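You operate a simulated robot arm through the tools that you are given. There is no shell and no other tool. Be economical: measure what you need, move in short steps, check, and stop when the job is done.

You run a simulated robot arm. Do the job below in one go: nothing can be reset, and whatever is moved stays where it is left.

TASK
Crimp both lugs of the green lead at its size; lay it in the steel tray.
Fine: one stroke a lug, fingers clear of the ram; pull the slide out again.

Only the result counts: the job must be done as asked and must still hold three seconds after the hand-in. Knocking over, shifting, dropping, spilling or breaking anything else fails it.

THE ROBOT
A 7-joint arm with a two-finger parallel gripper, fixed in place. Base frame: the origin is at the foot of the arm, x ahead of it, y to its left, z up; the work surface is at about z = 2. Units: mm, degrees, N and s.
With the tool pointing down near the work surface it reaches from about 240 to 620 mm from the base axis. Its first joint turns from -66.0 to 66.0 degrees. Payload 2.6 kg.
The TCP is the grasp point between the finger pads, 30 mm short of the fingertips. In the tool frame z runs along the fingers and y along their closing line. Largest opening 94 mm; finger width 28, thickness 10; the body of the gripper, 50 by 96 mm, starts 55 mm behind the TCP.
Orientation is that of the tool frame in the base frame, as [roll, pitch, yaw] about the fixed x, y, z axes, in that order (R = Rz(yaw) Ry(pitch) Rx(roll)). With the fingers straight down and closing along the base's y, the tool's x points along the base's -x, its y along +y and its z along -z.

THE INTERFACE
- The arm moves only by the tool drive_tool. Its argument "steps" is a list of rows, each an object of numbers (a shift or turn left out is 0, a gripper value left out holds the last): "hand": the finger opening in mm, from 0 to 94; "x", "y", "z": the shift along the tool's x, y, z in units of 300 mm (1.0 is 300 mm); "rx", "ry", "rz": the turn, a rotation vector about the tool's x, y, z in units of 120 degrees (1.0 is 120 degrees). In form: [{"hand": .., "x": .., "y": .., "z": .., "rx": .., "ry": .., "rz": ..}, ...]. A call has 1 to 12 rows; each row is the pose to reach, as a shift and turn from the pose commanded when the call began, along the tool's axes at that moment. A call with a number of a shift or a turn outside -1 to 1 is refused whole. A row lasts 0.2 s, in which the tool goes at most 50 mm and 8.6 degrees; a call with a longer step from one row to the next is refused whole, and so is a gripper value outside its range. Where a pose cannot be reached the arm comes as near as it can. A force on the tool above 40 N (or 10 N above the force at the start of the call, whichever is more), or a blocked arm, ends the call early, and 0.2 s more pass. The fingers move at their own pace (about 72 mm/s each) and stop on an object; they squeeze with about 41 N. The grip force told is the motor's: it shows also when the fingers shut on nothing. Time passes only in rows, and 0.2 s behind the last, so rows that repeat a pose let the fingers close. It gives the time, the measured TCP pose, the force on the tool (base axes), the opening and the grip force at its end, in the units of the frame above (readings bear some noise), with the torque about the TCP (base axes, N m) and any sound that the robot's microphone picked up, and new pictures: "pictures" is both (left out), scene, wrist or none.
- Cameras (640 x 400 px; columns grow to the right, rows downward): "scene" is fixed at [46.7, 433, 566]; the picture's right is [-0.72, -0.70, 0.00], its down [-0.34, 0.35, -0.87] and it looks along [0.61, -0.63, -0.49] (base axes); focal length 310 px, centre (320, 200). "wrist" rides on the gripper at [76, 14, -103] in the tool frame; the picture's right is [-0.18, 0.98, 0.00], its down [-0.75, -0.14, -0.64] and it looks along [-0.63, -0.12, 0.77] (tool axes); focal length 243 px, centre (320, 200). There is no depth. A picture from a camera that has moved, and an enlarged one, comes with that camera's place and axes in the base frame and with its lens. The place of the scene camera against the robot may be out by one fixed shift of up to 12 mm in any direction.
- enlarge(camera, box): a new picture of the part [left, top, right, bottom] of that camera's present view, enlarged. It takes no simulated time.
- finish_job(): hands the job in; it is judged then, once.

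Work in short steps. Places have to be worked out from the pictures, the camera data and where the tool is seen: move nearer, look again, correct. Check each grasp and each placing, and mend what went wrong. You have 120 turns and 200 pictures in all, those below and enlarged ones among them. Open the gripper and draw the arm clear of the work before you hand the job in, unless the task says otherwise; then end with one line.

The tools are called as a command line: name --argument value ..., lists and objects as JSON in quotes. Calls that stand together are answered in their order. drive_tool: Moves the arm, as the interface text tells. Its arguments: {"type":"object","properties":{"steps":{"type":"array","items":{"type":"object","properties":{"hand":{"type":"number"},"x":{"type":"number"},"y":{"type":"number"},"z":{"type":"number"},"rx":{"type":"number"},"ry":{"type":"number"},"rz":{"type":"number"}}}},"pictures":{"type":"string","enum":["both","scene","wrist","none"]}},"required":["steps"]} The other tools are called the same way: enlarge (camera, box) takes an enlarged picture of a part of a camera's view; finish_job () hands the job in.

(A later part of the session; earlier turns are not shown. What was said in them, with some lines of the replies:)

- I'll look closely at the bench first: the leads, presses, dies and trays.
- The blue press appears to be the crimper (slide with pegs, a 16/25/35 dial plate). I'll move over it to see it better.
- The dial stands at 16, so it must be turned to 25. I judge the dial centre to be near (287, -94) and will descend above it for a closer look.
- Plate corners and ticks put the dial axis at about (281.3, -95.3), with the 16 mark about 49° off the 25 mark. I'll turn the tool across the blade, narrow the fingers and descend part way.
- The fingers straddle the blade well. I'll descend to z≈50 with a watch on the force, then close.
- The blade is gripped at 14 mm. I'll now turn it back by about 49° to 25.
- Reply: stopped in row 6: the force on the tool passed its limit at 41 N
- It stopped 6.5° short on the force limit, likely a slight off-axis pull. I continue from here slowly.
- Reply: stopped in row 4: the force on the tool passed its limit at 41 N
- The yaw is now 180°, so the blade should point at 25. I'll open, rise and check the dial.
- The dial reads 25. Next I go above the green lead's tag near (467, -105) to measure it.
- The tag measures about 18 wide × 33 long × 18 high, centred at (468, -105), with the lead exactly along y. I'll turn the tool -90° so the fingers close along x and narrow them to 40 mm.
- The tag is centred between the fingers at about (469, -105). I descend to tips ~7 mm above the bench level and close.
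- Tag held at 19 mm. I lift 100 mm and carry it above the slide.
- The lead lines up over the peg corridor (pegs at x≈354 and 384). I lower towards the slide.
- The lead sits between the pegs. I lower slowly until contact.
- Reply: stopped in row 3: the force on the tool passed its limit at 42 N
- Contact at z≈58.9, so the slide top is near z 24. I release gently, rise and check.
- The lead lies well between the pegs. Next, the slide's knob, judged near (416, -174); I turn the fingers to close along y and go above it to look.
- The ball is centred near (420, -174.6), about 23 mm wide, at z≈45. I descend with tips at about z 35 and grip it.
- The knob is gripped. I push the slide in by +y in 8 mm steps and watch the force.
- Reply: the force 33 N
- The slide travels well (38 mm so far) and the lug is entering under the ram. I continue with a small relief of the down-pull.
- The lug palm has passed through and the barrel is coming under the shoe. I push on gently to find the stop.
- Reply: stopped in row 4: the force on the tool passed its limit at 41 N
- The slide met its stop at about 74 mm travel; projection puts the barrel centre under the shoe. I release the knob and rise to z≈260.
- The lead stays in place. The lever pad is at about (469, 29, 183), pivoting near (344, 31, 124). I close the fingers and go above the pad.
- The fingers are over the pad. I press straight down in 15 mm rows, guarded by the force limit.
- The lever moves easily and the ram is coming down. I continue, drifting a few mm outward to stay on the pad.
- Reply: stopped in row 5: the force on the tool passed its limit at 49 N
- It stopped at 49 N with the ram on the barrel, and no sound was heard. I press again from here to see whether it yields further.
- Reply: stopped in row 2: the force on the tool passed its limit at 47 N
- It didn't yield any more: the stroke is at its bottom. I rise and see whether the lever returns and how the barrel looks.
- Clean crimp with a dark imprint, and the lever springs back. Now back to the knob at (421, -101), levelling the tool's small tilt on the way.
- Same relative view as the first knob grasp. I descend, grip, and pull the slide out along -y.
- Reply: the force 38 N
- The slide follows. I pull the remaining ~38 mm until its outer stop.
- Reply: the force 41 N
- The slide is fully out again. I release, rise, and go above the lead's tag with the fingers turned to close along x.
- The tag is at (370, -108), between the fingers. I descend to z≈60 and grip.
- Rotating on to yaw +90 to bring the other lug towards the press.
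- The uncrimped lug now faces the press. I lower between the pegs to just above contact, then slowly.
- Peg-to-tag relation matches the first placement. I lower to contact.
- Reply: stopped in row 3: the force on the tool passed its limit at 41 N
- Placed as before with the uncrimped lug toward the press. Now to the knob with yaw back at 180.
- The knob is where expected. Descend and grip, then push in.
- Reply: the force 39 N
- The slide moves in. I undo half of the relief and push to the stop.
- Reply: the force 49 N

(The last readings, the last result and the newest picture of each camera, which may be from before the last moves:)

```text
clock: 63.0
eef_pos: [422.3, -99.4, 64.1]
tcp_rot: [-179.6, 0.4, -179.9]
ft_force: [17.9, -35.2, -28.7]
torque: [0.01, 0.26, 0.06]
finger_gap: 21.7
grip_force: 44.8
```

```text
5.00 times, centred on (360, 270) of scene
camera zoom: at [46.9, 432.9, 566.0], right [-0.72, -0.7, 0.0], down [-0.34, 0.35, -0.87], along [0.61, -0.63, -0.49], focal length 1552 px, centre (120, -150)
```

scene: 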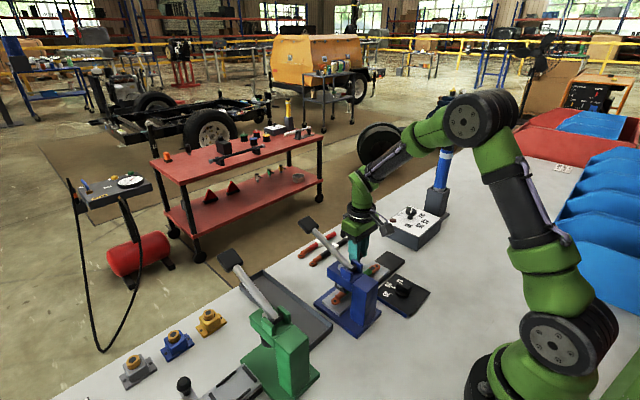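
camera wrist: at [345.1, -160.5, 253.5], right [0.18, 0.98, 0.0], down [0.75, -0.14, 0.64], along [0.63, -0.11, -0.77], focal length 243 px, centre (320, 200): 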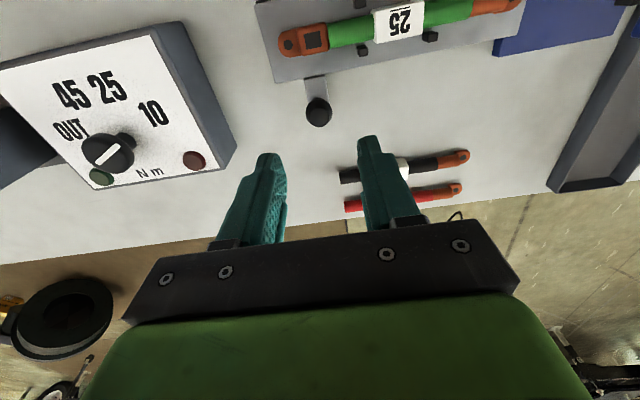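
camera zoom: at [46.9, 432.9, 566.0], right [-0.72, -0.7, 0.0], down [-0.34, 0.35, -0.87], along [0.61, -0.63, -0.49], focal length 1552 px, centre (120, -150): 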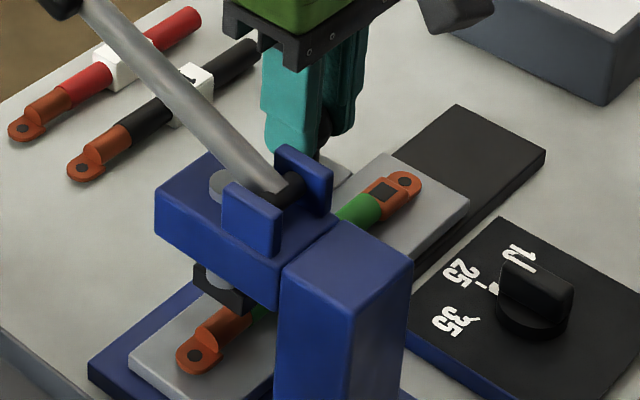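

Same position as for the first stroke, firmly at the stop. Release, rise, and go to the lever pad.

drive_tool --steps '[{"hand": 46, "y": -0.004}, {"hand": 46, "y": -0.004}, {"z": -0.1, "y": -0.004}, {"z": -0.25}, {"z": -0.4}, {"z": -0.55}, {"z": -0.66}, {"z": -0.66}]' --pictures "none"

drive_tool --steps '[{"hand": 0, "x": -0.06, "y": 0.11}, {"x": -0.11, "y": 0.24}, {"x": -0.167, "y": 0.36}, {"x": -0.167, "y": 0.43}, {"x": -0.167, "y": 0.43}]' --pictures "scene"

enlarge --camera "scene" --box '[260, 170, 420, 310]'

```text
clock: 64.8
eef_pos: [421.7, -95.4, 260.5]
tcp_rot: [179.9, 0.1, -179.8]
ft_force: [0.0, -0.3, 0.4]
torque: [-0.02, 0.0, 0.01]
finger_gap: 46.0
grip_force: 0.0
```

```text
clock: 66.0
eef_pos: [470.5, 35.4, 259.9]
tcp_rot: [179.7, 0.1, -179.8]
ft_force: [0.2, -0.8, -0.9]
torque: [-0.02, 0.01, -0.03]
finger_gap: 0.0
grip_force: 33.6
```

scene: 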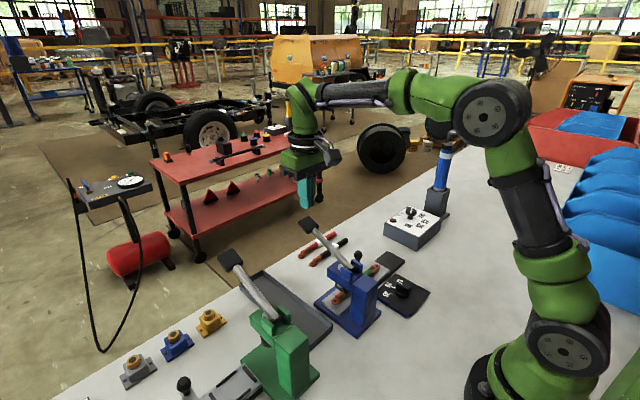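

```text
2.86 times, centred on (340, 240) of scene
camera zoom: at [46.7, 433.0, 566.0], right [-0.72, -0.7, 0.0], down [-0.34, 0.35, -0.87], along [0.61, -0.63, -0.49], focal length 887 px, centre (263, 86)
```

zoom: 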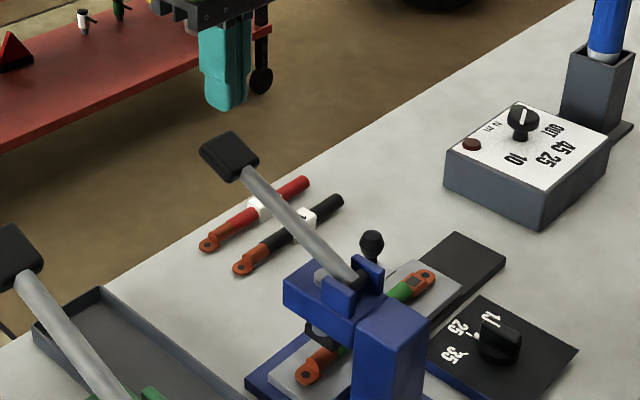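

I correct to y≈29 and make one continuous stroke down to the bottom.

drive_tool --steps '[{"x": -0.009, "y": -0.021}, {"x": -0.009, "y": -0.021, "z": 0.07}, {"x": -0.009, "y": -0.021, "z": 0.13}, {"x": -0.012, "y": -0.021, "z": 0.18}, {"x": -0.015, "y": -0.021, "z": 0.23}, {"x": -0.02, "y": -0.021, "z": 0.28}, {"x": -0.025, "y": -0.021, "z": 0.32}, {"x": -0.03, "y": -0.021, "z": 0.35}, {"x": -0.03, "y": -0.021, "z": 0.38}, {"x": -0.03, "y": -0.021, "z": 0.41}, {"x": -0.03, "y": -0.021, "z": 0.44}, {"x": -0.03, "y": -0.021, "z": 0.46}]' --pictures "scene"

enlarge --camera "scene" --box '[270, 200, 410, 310]'

```text
clock: 68.6
eef_pos: [484.1, 28.2, 134.1]
tcp_rot: [179.7, 1.0, -180.0]
ft_force: [-0.4, 0.8, 6.1]
torque: [0.0, 0.1, -0.04]
finger_gap: 0.2
grip_force: 33.0
stopped in row 12: the force on the tool passed its limit at 47 N (the readings are from after the stop); the commanded pose is now the measured one
```

scene: 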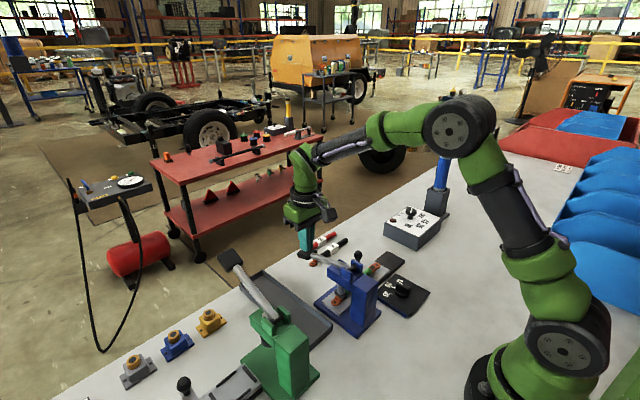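

```text
3.64 times, centred on (340, 255) of scene
camera zoom: at [46.6, 433.0, 566.0], right [-0.72, -0.7, 0.0], down [-0.34, 0.35, -0.87], along [0.61, -0.63, -0.49], focal length 1129 px, centre (247, 0)
```

zoom: 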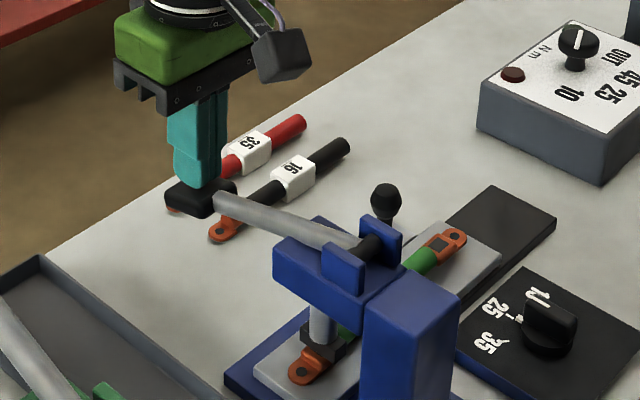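

Same bottom (z 134, 47 N) as the first stroke. I rise and check the second crimp.

drive_tool --steps '[{"z": -0.05}, {"z": -0.12}, {"z": -0.2}, {"z": -0.3}, {"z": -0.4}, {"z": -0.45}]' --pictures "none"

enlarge --camera "scene" --box '[310, 230, 410, 310]'

```text
clock: 70.0
eef_pos: [481.9, 26.7, 268.3]
tcp_rot: [179.7, 0.8, -180.0]
ft_force: [-0.2, 0.6, -0.3]
torque: [0.03, 0.0, -0.02]
finger_gap: 0.1
grip_force: 33.1
```

```text
5.00 times, centred on (360, 270) of scene
camera zoom: at [46.7, 433.0, 566.0], right [-0.72, -0.7, 0.0], down [-0.34, 0.35, -0.87], along [0.61, -0.63, -0.49], focal length 1552 px, centre (120, -150)
```

zoom: 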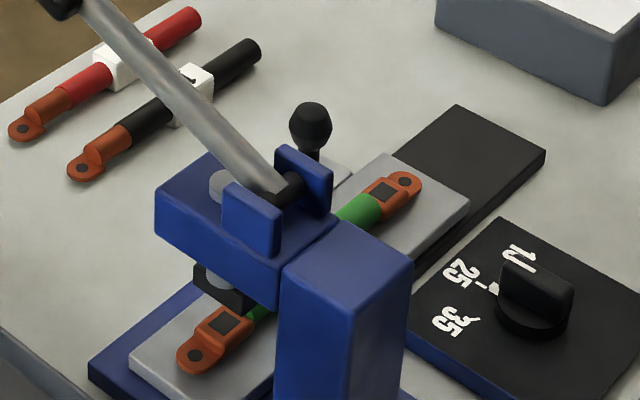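

Both lugs are crimped. Now back to the knob to pull the slide out.

drive_tool --steps '[{"x": 0.06, "y": -0.12, "ry": 0.007}, {"x": 0.12, "y": -0.24, "ry": 0.007}, {"x": 0.18, "y": -0.36, "ry": 0.007, "hand": 46}, {"x": 0.2, "y": -0.421, "ry": 0.007, "z": 0.1}, {"x": 0.2, "y": -0.421, "ry": 0.007, "z": 0.25}, {"x": 0.2, "y": -0.421, "ry": 0.007, "z": 0.4}, {"x": 0.2, "y": -0.421, "ry": 0.007, "z": 0.4}]' --pictures "wrist"

enlarge --camera "wrist" --box '[200, 0, 440, 200]'

```text
clock: 71.6
eef_pos: [423.7, -98.9, 144.8]
tcp_rot: [179.7, 0.1, 180.0]
ft_force: [-0.1, -0.7, 0.3]
torque: [0.01, 0.0, -0.01]
finger_gap: 45.9
grip_force: 0.0
camera wrist: at [345.6, -84.8, 247.4], right [0.18, 0.98, 0.01], down [0.75, -0.14, 0.64], along [0.63, -0.11, -0.77], focal length 243 px, centre (320, 200)
```

wrist: 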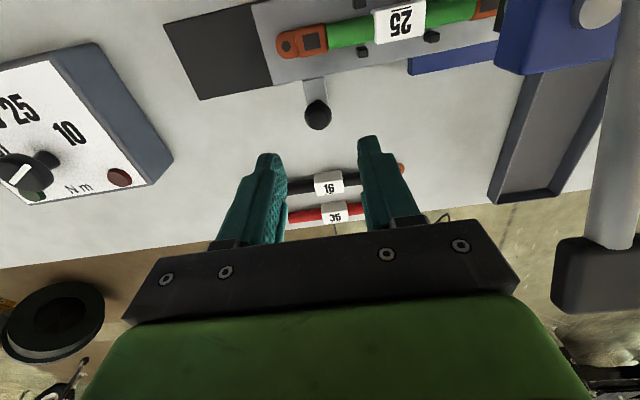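

```text
2.00 times, centred on (320, 100) of wrist
camera zoom: at [345.6, -84.8, 247.4], right [0.18, 0.98, 0.01], down [0.75, -0.14, 0.64], along [0.63, -0.11, -0.77], focal length 485 px, centre (320, 400)
```

zoom: 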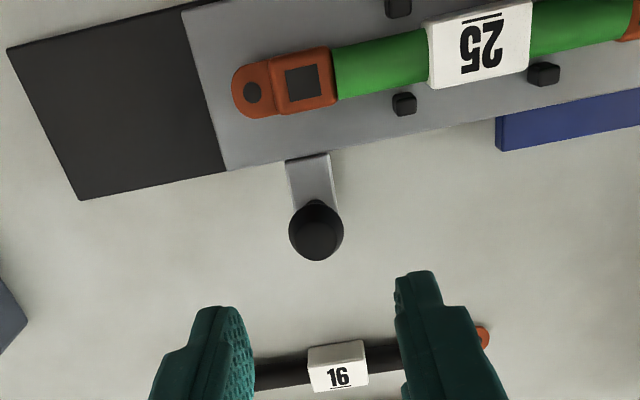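

Descend, grip, and pull along -y.

drive_tool --steps '[{"z": 0.1, "x": 0.005, "y": -0.003}, {"z": 0.2, "x": 0.005, "y": -0.003}, {"z": 0.27, "x": 0.005, "y": -0.003}, {"z": 0.27, "x": 0.005, "y": -0.003, "hand": 0}, {"z": 0.27, "x": 0.005, "y": -0.003, "hand": 0}, {"z": 0.27, "x": 0.005, "y": -0.003, "hand": 0}]' --pictures "none"

drive_tool --steps '[{"y": -0.025}, {"y": -0.05}, {"y": -0.075, "z": 0.001}, {"y": -0.1, "z": 0.002, "x": -0.001}, {"y": -0.125, "z": 0.003, "x": -0.002}, {"y": -0.125, "z": 0.003, "x": -0.002}]' --pictures "none"

```text
clock: 73.0
eef_pos: [421.4, -100.5, 63.1]
tcp_rot: [179.9, 0.0, 180.0]
ft_force: [1.2, -12.7, -6.0]
torque: [-0.28, -0.87, -0.12]
finger_gap: 21.7
grip_force: 44.8
```

```text
clock: 74.4
eef_pos: [422.6, -135.8, 62.7]
tcp_rot: [179.7, 0.0, 180.0]
ft_force: [-2.7, 0.1, 3.3]
torque: [-0.23, -1.16, 0.06]
finger_gap: 21.6
grip_force: 44.7
```

drive_tool --steps '[{"y": -0.025}, {"y": -0.05}, {"y": -0.075}, {"y": -0.1}, {"y": -0.12}, {"y": -0.132}, {"y": -0.132}]' --pictures "none"

```text
clock: 76.0
eef_pos: [421.6, -174.2, 64.3]
tcp_rot: [179.7, 0.1, -179.9]
ft_force: [19.4, 0.9, -21.4]
torque: [-0.19, -0.91, -0.01]
finger_gap: 21.7
grip_force: 44.8
```

The slide is nearly at its outer stop; I pull a last few mm, then release and move above the tag, turning the fingers.

drive_tool --steps '[{"y": -0.005, "z": 0.002}, {"y": -0.009, "z": 0.002}, {"y": -0.009, "z": 0.002}]' --pictures "none"

drive_tool --steps '[{"hand": 46}, {"hand": 46}, {"z": -0.1}, {"z": -0.25}, {"z": -0.3, "x": 0.06, "y": 0.06}, {"z": -0.3, "x": 0.12, "y": 0.15}, {"z": -0.3, "x": 0.177, "y": 0.224, "hand": 34}, {"z": -0.3, "x": 0.177, "y": 0.224, "rz": -0.07}, {"z": -0.3, "x": 0.177, "y": 0.224, "rz": -0.14}, {"z": -0.3, "x": 0.177, "y": 0.224, "rz": -0.21}, {"z": -0.3, "x": 0.177, "y": 0.224, "rz": -0.28}, {"z": -0.3, "x": 0.177, "y": 0.224, "rz": -0.35}]' --pictures "none"

drive_tool --steps '[{"rz": -0.07}, {"rz": -0.14}, {"rz": -0.21}, {"rz": -0.28}, {"rz": -0.35}, {"rz": -0.4}, {"rz": -0.4}]' --pictures "both"

enlarge --camera "wrist" --box '[200, 0, 440, 200]'

enlarge --camera "scene" --box '[100, 220, 420, 400]'

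```text
clock: 76.8
eef_pos: [422.4, -176.0, 64.4]
tcp_rot: [179.4, 0.1, -180.0]
ft_force: [-4.7, 22.5, 15.7]
torque: [-0.24, -0.22, 0.13]
finger_gap: 21.8
grip_force: 45.0
```

```text
clock: 79.4
eef_pos: [367.8, -111.3, 153.9]
tcp_rot: [179.7, 0.2, -137.7]
ft_force: [0.8, -0.6, -0.1]
torque: [0.01, 0.01, 0.03]
finger_gap: 33.7
grip_force: 0.1
```

```text
clock: 81.0
eef_pos: [366.8, -111.8, 154.7]
tcp_rot: [-180.0, 0.3, -89.9]
ft_force: [0.1, -0.3, 0.3]
torque: [0.0, 0.01, -0.02]
finger_gap: 33.8
grip_force: 0.1
camera wrist: at [353.1, -187.6, 256.4], right [-0.98, 0.18, 0.0], down [0.14, 0.75, 0.65], along [0.12, 0.64, -0.76], focal length 243 px, centre (320, 200)
```

scene: 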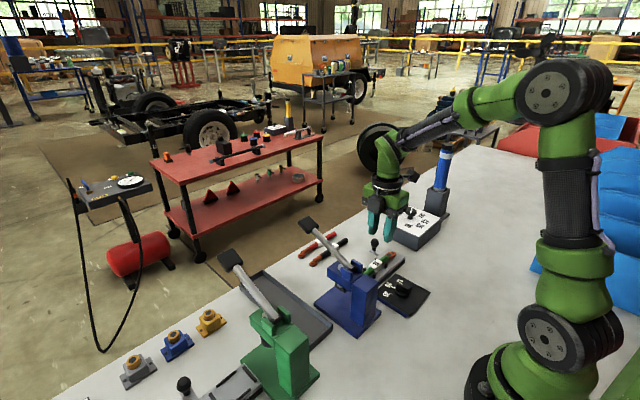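
wrist: 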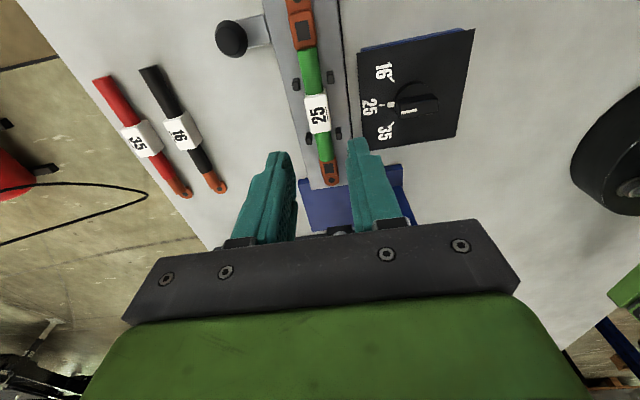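

```text
2.00 times, centred on (320, 100) of wrist
camera zoom: at [353.1, -187.6, 256.4], right [-0.98, 0.18, 0.0], down [0.14, 0.75, 0.65], along [0.12, 0.64, -0.76], focal length 485 px, centre (320, 400)
```

zoom: 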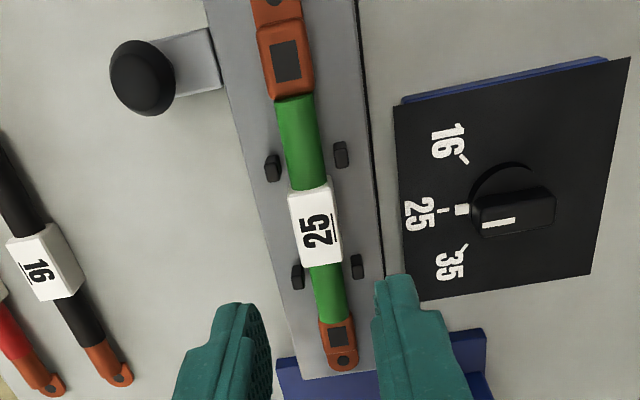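

```text
2.00 times, centred on (260, 310) of scene
camera zoom: at [46.7, 433.0, 566.0], right [-0.72, -0.7, 0.0], down [-0.34, 0.35, -0.87], along [0.61, -0.63, -0.49], focal length 621 px, centre (440, -20)
```

zoom: 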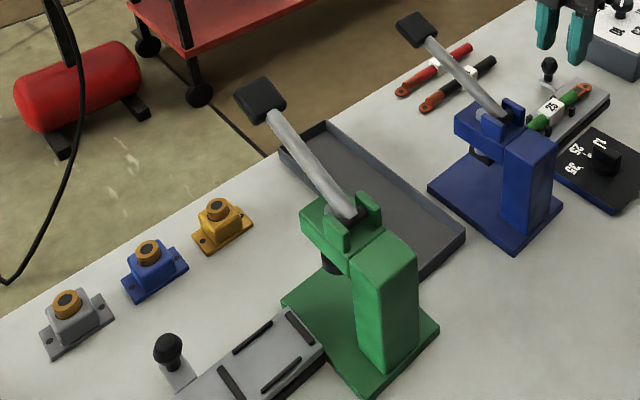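

The slide is out; the lead lies at (370, -107.7). I correct by (+3, +4) mm, descend and grip the tag.

drive_tool --steps '[{"z": 0.1, "x": -0.013, "y": -0.009}, {"z": 0.2, "x": -0.013, "y": -0.009}, {"z": 0.3, "x": -0.013, "y": -0.009}, {"z": 0.311, "x": -0.013, "y": -0.009}, {"z": 0.311, "x": -0.013, "y": -0.009, "hand": 0}, {"z": 0.311, "x": -0.013, "y": -0.009, "hand": 0}, {"z": 0.311, "x": -0.013, "y": -0.009, "hand": 0}]' --pictures "none"

drive_tool --steps '[{"z": -0.05}, {"z": -0.18}, {"z": -0.32}, {"z": -0.46}, {"z": -0.6}, {"z": -0.74}, {"z": -0.76, "rz": 0.07}, {"z": -0.76, "rz": 0.14}, {"z": -0.76, "rz": 0.21}, {"z": -0.76, "rz": 0.28}, {"z": -0.76, "rz": 0.35}, {"z": -0.76, "rz": 0.35}]' --pictures "both"

```text
clock: 82.6
eef_pos: [371.6, -107.0, 59.5]
tcp_rot: [180.0, 0.2, -90.0]
ft_force: [-0.8, -0.1, 0.0]
torque: [0.01, 0.02, 0.01]
finger_gap: 19.2
grip_force: 40.6
```

```text
clock: 85.2
eef_pos: [371.2, -107.9, 287.8]
tcp_rot: [179.8, 0.1, -132.2]
ft_force: [-0.4, 0.9, -0.7]
torque: [0.01, -0.01, 0.0]
finger_gap: 19.1
grip_force: 40.6
camera wrist: at [308.9, -155.6, 390.9], right [-0.61, 0.8, 0.0], down [0.61, 0.46, 0.64], along [0.51, 0.39, -0.76], focal length 243 px, centre (320, 200)
```

scene: 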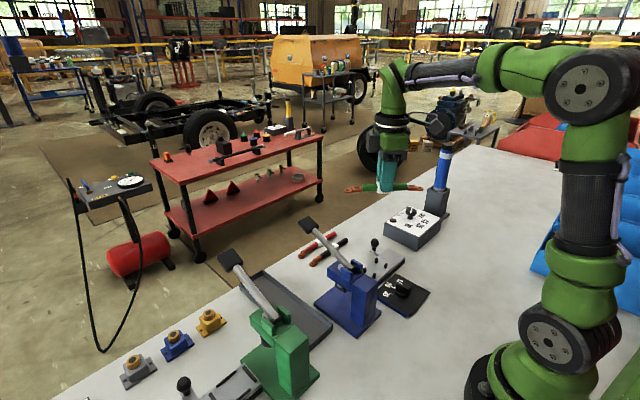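
wrist: 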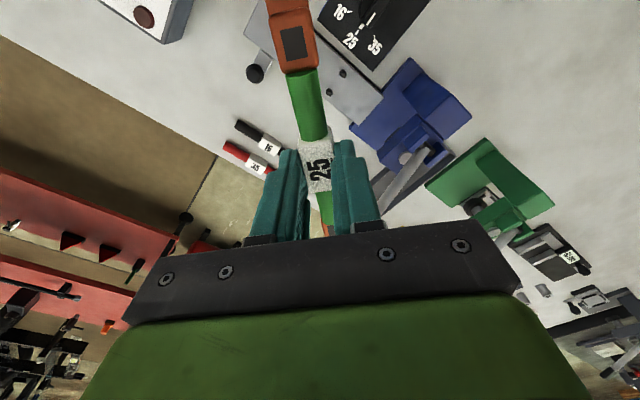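

The lead is lifted with both crimps visible. I finish the turn to yaw 180, then travel high over the lever to the tray.

drive_tool --steps '[{"rz": 0.07}, {"rz": 0.14}, {"rz": 0.21}, {"rz": 0.28}, {"rz": 0.35}, {"rz": 0.398}, {"rz": 0.398}]' --pictures "none"

drive_tool --steps '[{"x": -0.05, "y": 0.13}, {"x": -0.1, "y": 0.26}, {"x": -0.15, "y": 0.39}, {"x": -0.2, "y": 0.52}, {"x": -0.25, "y": 0.65}, {"x": -0.28, "y": 0.78}, {"x": -0.28, "y": 0.796}, {"x": -0.28, "y": 0.796}]' --pictures "both"

enlarge --camera "wrist" --box '[160, 0, 480, 250]'

```text
clock: 86.8
eef_pos: [371.1, -108.3, 286.9]
tcp_rot: [179.8, 0.0, -180.0]
ft_force: [0.0, 0.2, -0.9]
torque: [0.01, -0.02, 0.02]
finger_gap: 19.2
grip_force: 41.4
```

```text
clock: 88.6
eef_pos: [454.1, 129.7, 288.2]
tcp_rot: [179.7, 0.0, -179.8]
ft_force: [0.3, -0.3, -0.2]
torque: [0.0, 0.03, 0.0]
finger_gap: 19.1
grip_force: 41.2
camera wrist: at [377.9, 144.3, 391.6], right [0.18, 0.98, 0.0], down [0.75, -0.14, 0.64], along [0.63, -0.11, -0.77], focal length 243 px, centre (320, 200)
```

scene: 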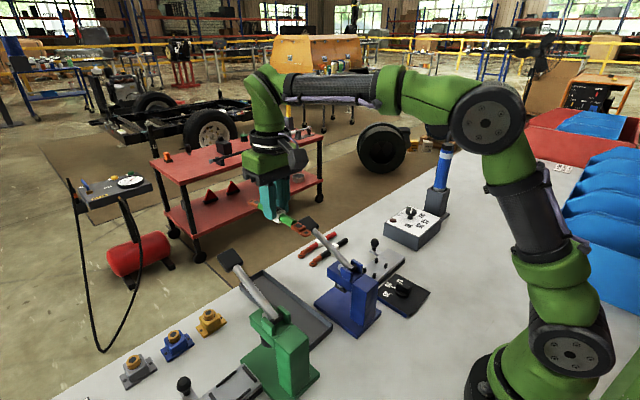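
wrist: 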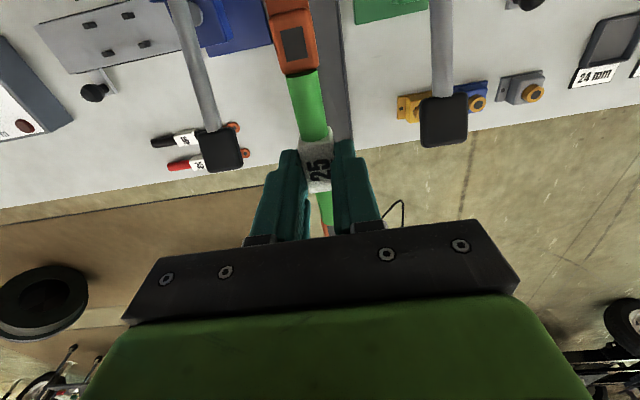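

```text
1.60 times, centred on (320, 125) of wrist
camera zoom: at [377.9, 144.3, 391.6], right [0.18, 0.98, 0.0], down [0.75, -0.14, 0.64], along [0.63, -0.11, -0.77], focal length 388 px, centre (320, 320)
```

zoom: 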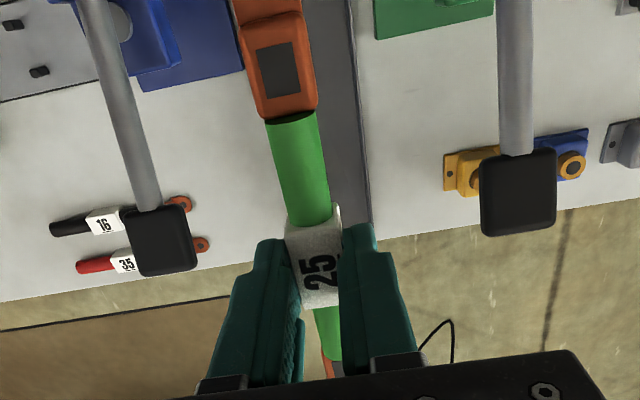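

The tray spans about y 96–166 and x 330–560; the lead is aligned with it. I descend to z≈130 and look again.

drive_tool --steps '[{"x": 0.01, "z": 0.12}, {"x": 0.022, "z": 0.25}, {"x": 0.022, "z": 0.38}, {"x": 0.022, "z": 0.5}, {"x": 0.022, "z": 0.52}, {"x": 0.022, "z": 0.52}]' --pictures "both"

enlarge --camera "scene" --box '[200, 210, 380, 350]'

enlarge --camera "wrist" --box '[160, 0, 480, 250]'

```text
clock: 90.0
eef_pos: [447.3, 132.3, 133.6]
tcp_rot: [179.7, 0.1, -179.8]
ft_force: [-0.6, 1.5, -2.2]
torque: [0.02, -0.05, 0.0]
finger_gap: 19.1
grip_force: 40.9
camera wrist: at [370.4, 145.3, 236.5], right [0.18, 0.98, 0.01], down [0.75, -0.14, 0.64], along [0.63, -0.11, -0.77], focal length 243 px, centre (320, 200)
```

scene: 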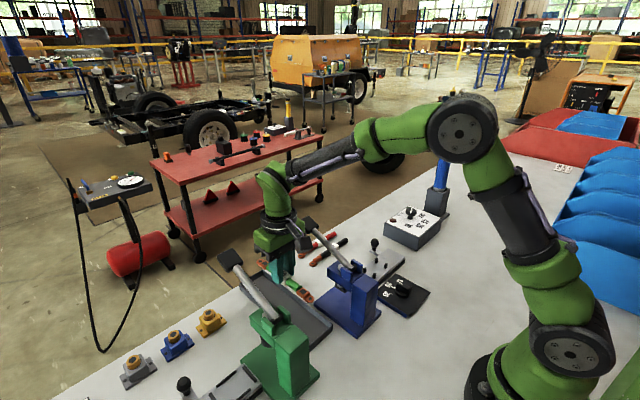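
wrist: 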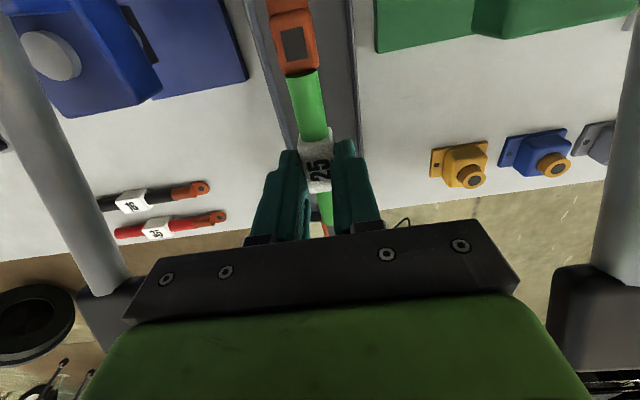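

```text
2.86 times, centred on (290, 280) of scene
camera zoom: at [46.7, 433.0, 566.0], right [-0.72, -0.7, 0.0], down [-0.34, 0.35, -0.87], along [0.61, -0.63, -0.49], focal length 887 px, centre (406, -29)
```

zoom: 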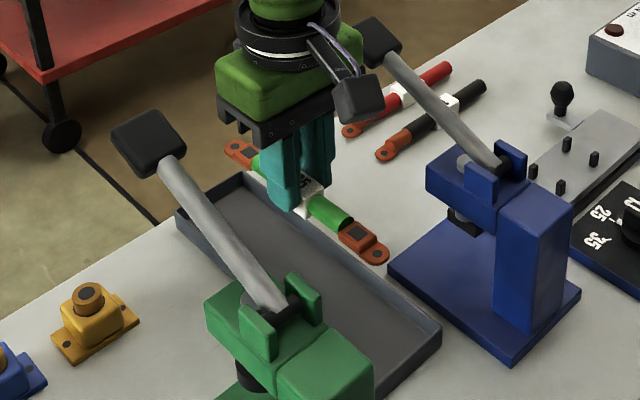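

```text
1.60 times, centred on (320, 125) of wrist
camera zoom: at [370.4, 145.3, 236.5], right [0.18, 0.98, 0.01], down [0.75, -0.14, 0.64], along [0.63, -0.11, -0.77], focal length 388 px, centre (320, 320)
```

zoom: 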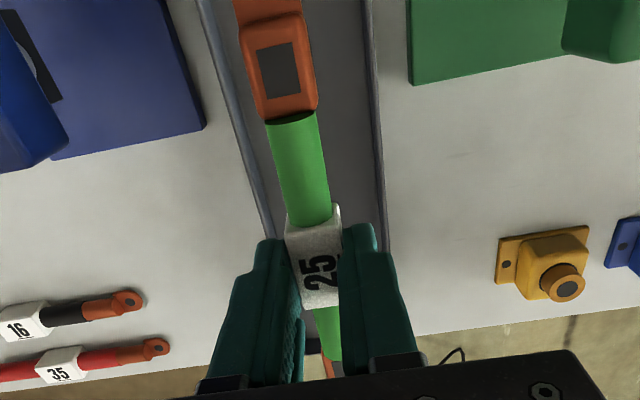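

Lead sits centred over the tray (interior y≈100–163). I lower it inside, slowing near the floor.

drive_tool --steps '[{"z": 0.1, "y": -0.002}, {"z": 0.2, "y": -0.002}, {"z": 0.28, "y": -0.002}, {"z": 0.3, "y": -0.002}, {"z": 0.31, "y": -0.002}, {"z": 0.318, "y": -0.002}, {"z": 0.324, "y": -0.002}, {"z": 0.33, "y": -0.002}]' --pictures "both"

enlarge --camera "scene" --box '[200, 210, 380, 350]'

```text
clock: 91.8
eef_pos: [450.6, 132.3, 37.8]
tcp_rot: [179.5, 0.7, -179.8]
ft_force: [-0.2, -3.6, 38.6]
torque: [-0.21, 0.04, 0.01]
finger_gap: 19.7
grip_force: 40.3
camera wrist: at [372.8, 145.7, 140.4], right [0.18, 0.98, 0.01], down [0.75, -0.14, 0.65], along [0.64, -0.11, -0.76], focal length 243 px, centre (320, 200)
```

scene: 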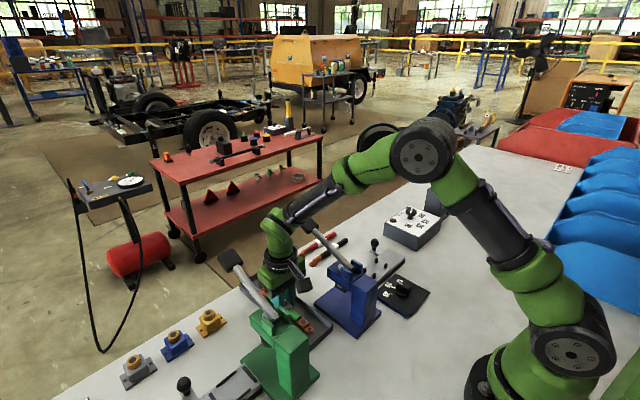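
wrist: 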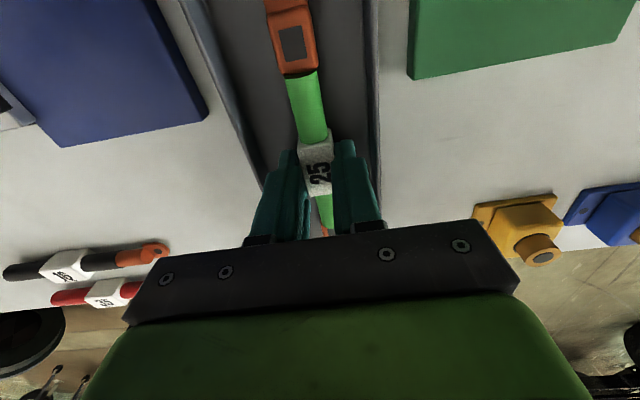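

```text
2.86 times, centred on (290, 280) of scene
camera zoom: at [46.5, 432.9, 566.0], right [-0.72, -0.7, 0.0], down [-0.34, 0.35, -0.87], along [0.61, -0.63, -0.49], focal length 887 px, centre (406, -29)
```

zoom: 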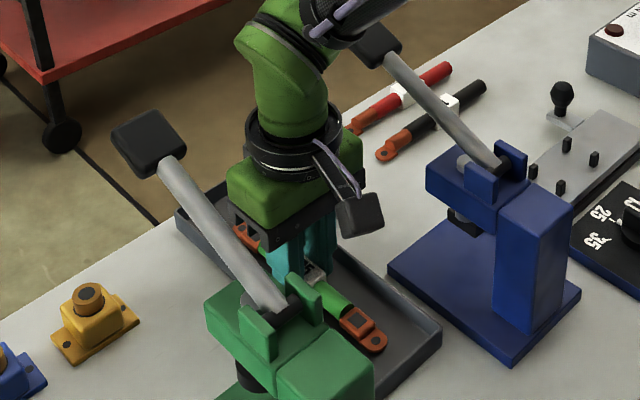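

The lead rests on the tray floor (38 N contact). I ease up 1 mm, open, and rise straight up.

drive_tool --steps '[{"z": -0.008}, {"z": -0.008, "hand": 32}, {"z": -0.008, "hand": 32}, {"z": -0.1}, {"z": -0.25}, {"z": -0.4}, {"z": -0.55}, {"z": -0.7}, {"z": -0.85}, {"z": -0.85}]' --pictures "both"

enlarge --camera "scene" --box '[200, 210, 420, 350]'

enlarge --camera "wrist" --box '[200, 0, 440, 200]'

```text
clock: 94.0
eef_pos: [446.9, 130.0, 291.2]
tcp_rot: [179.7, -0.1, -179.8]
ft_force: [0.7, 0.8, -0.2]
torque: [0.03, 0.01, -0.01]
finger_gap: 31.9
grip_force: 0.1
camera wrist: at [370.3, 143.3, 394.1], right [0.18, 0.98, 0.0], down [0.75, -0.14, 0.64], along [0.63, -0.11, -0.77], focal length 243 px, centre (320, 200)
```

scene: 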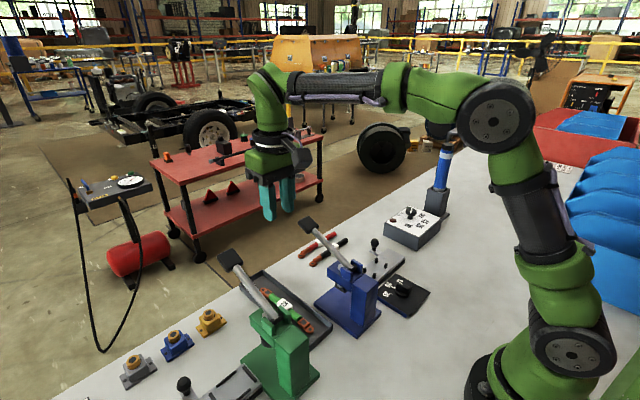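
wrist: 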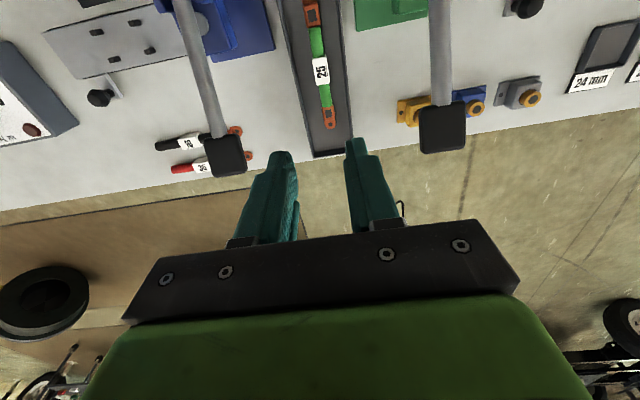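

```text
2.86 times, centred on (310, 280) of scene
camera zoom: at [46.7, 433.0, 566.0], right [-0.72, -0.7, 0.0], down [-0.34, 0.35, -0.87], along [0.61, -0.63, -0.49], focal length 887 px, centre (349, -29)
```

zoom: 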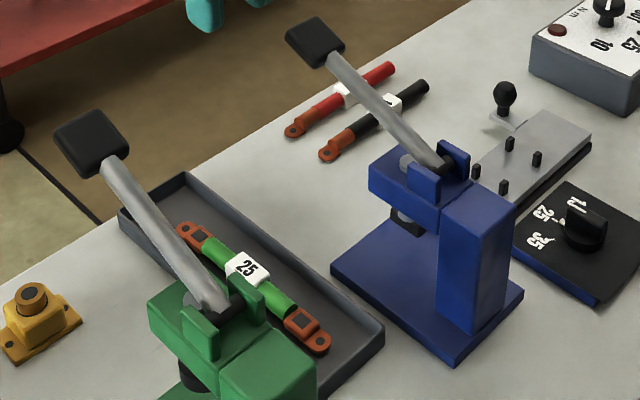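

```text
2.00 times, centred on (320, 100) of wrist
camera zoom: at [370.3, 143.3, 394.1], right [0.18, 0.98, 0.0], down [0.75, -0.14, 0.64], along [0.63, -0.11, -0.77], focal length 485 px, centre (320, 400)
```

zoom: 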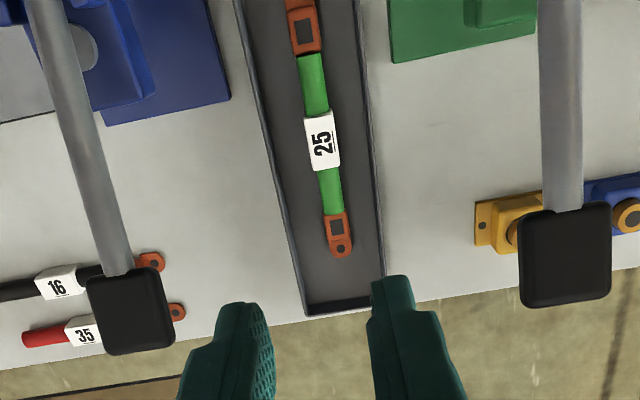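

The lead lies flat in the steel tray with both lugs crimped, the slide is out, the lever is up, and the gripper is open and clear. I hand the job in.

finish_job

```text
The job is handed in.
```

The job is handed in: both lugs of the green lead are crimped at size 25, one lever stroke each. The slide is pulled out again and the lead lies in the steel tray.
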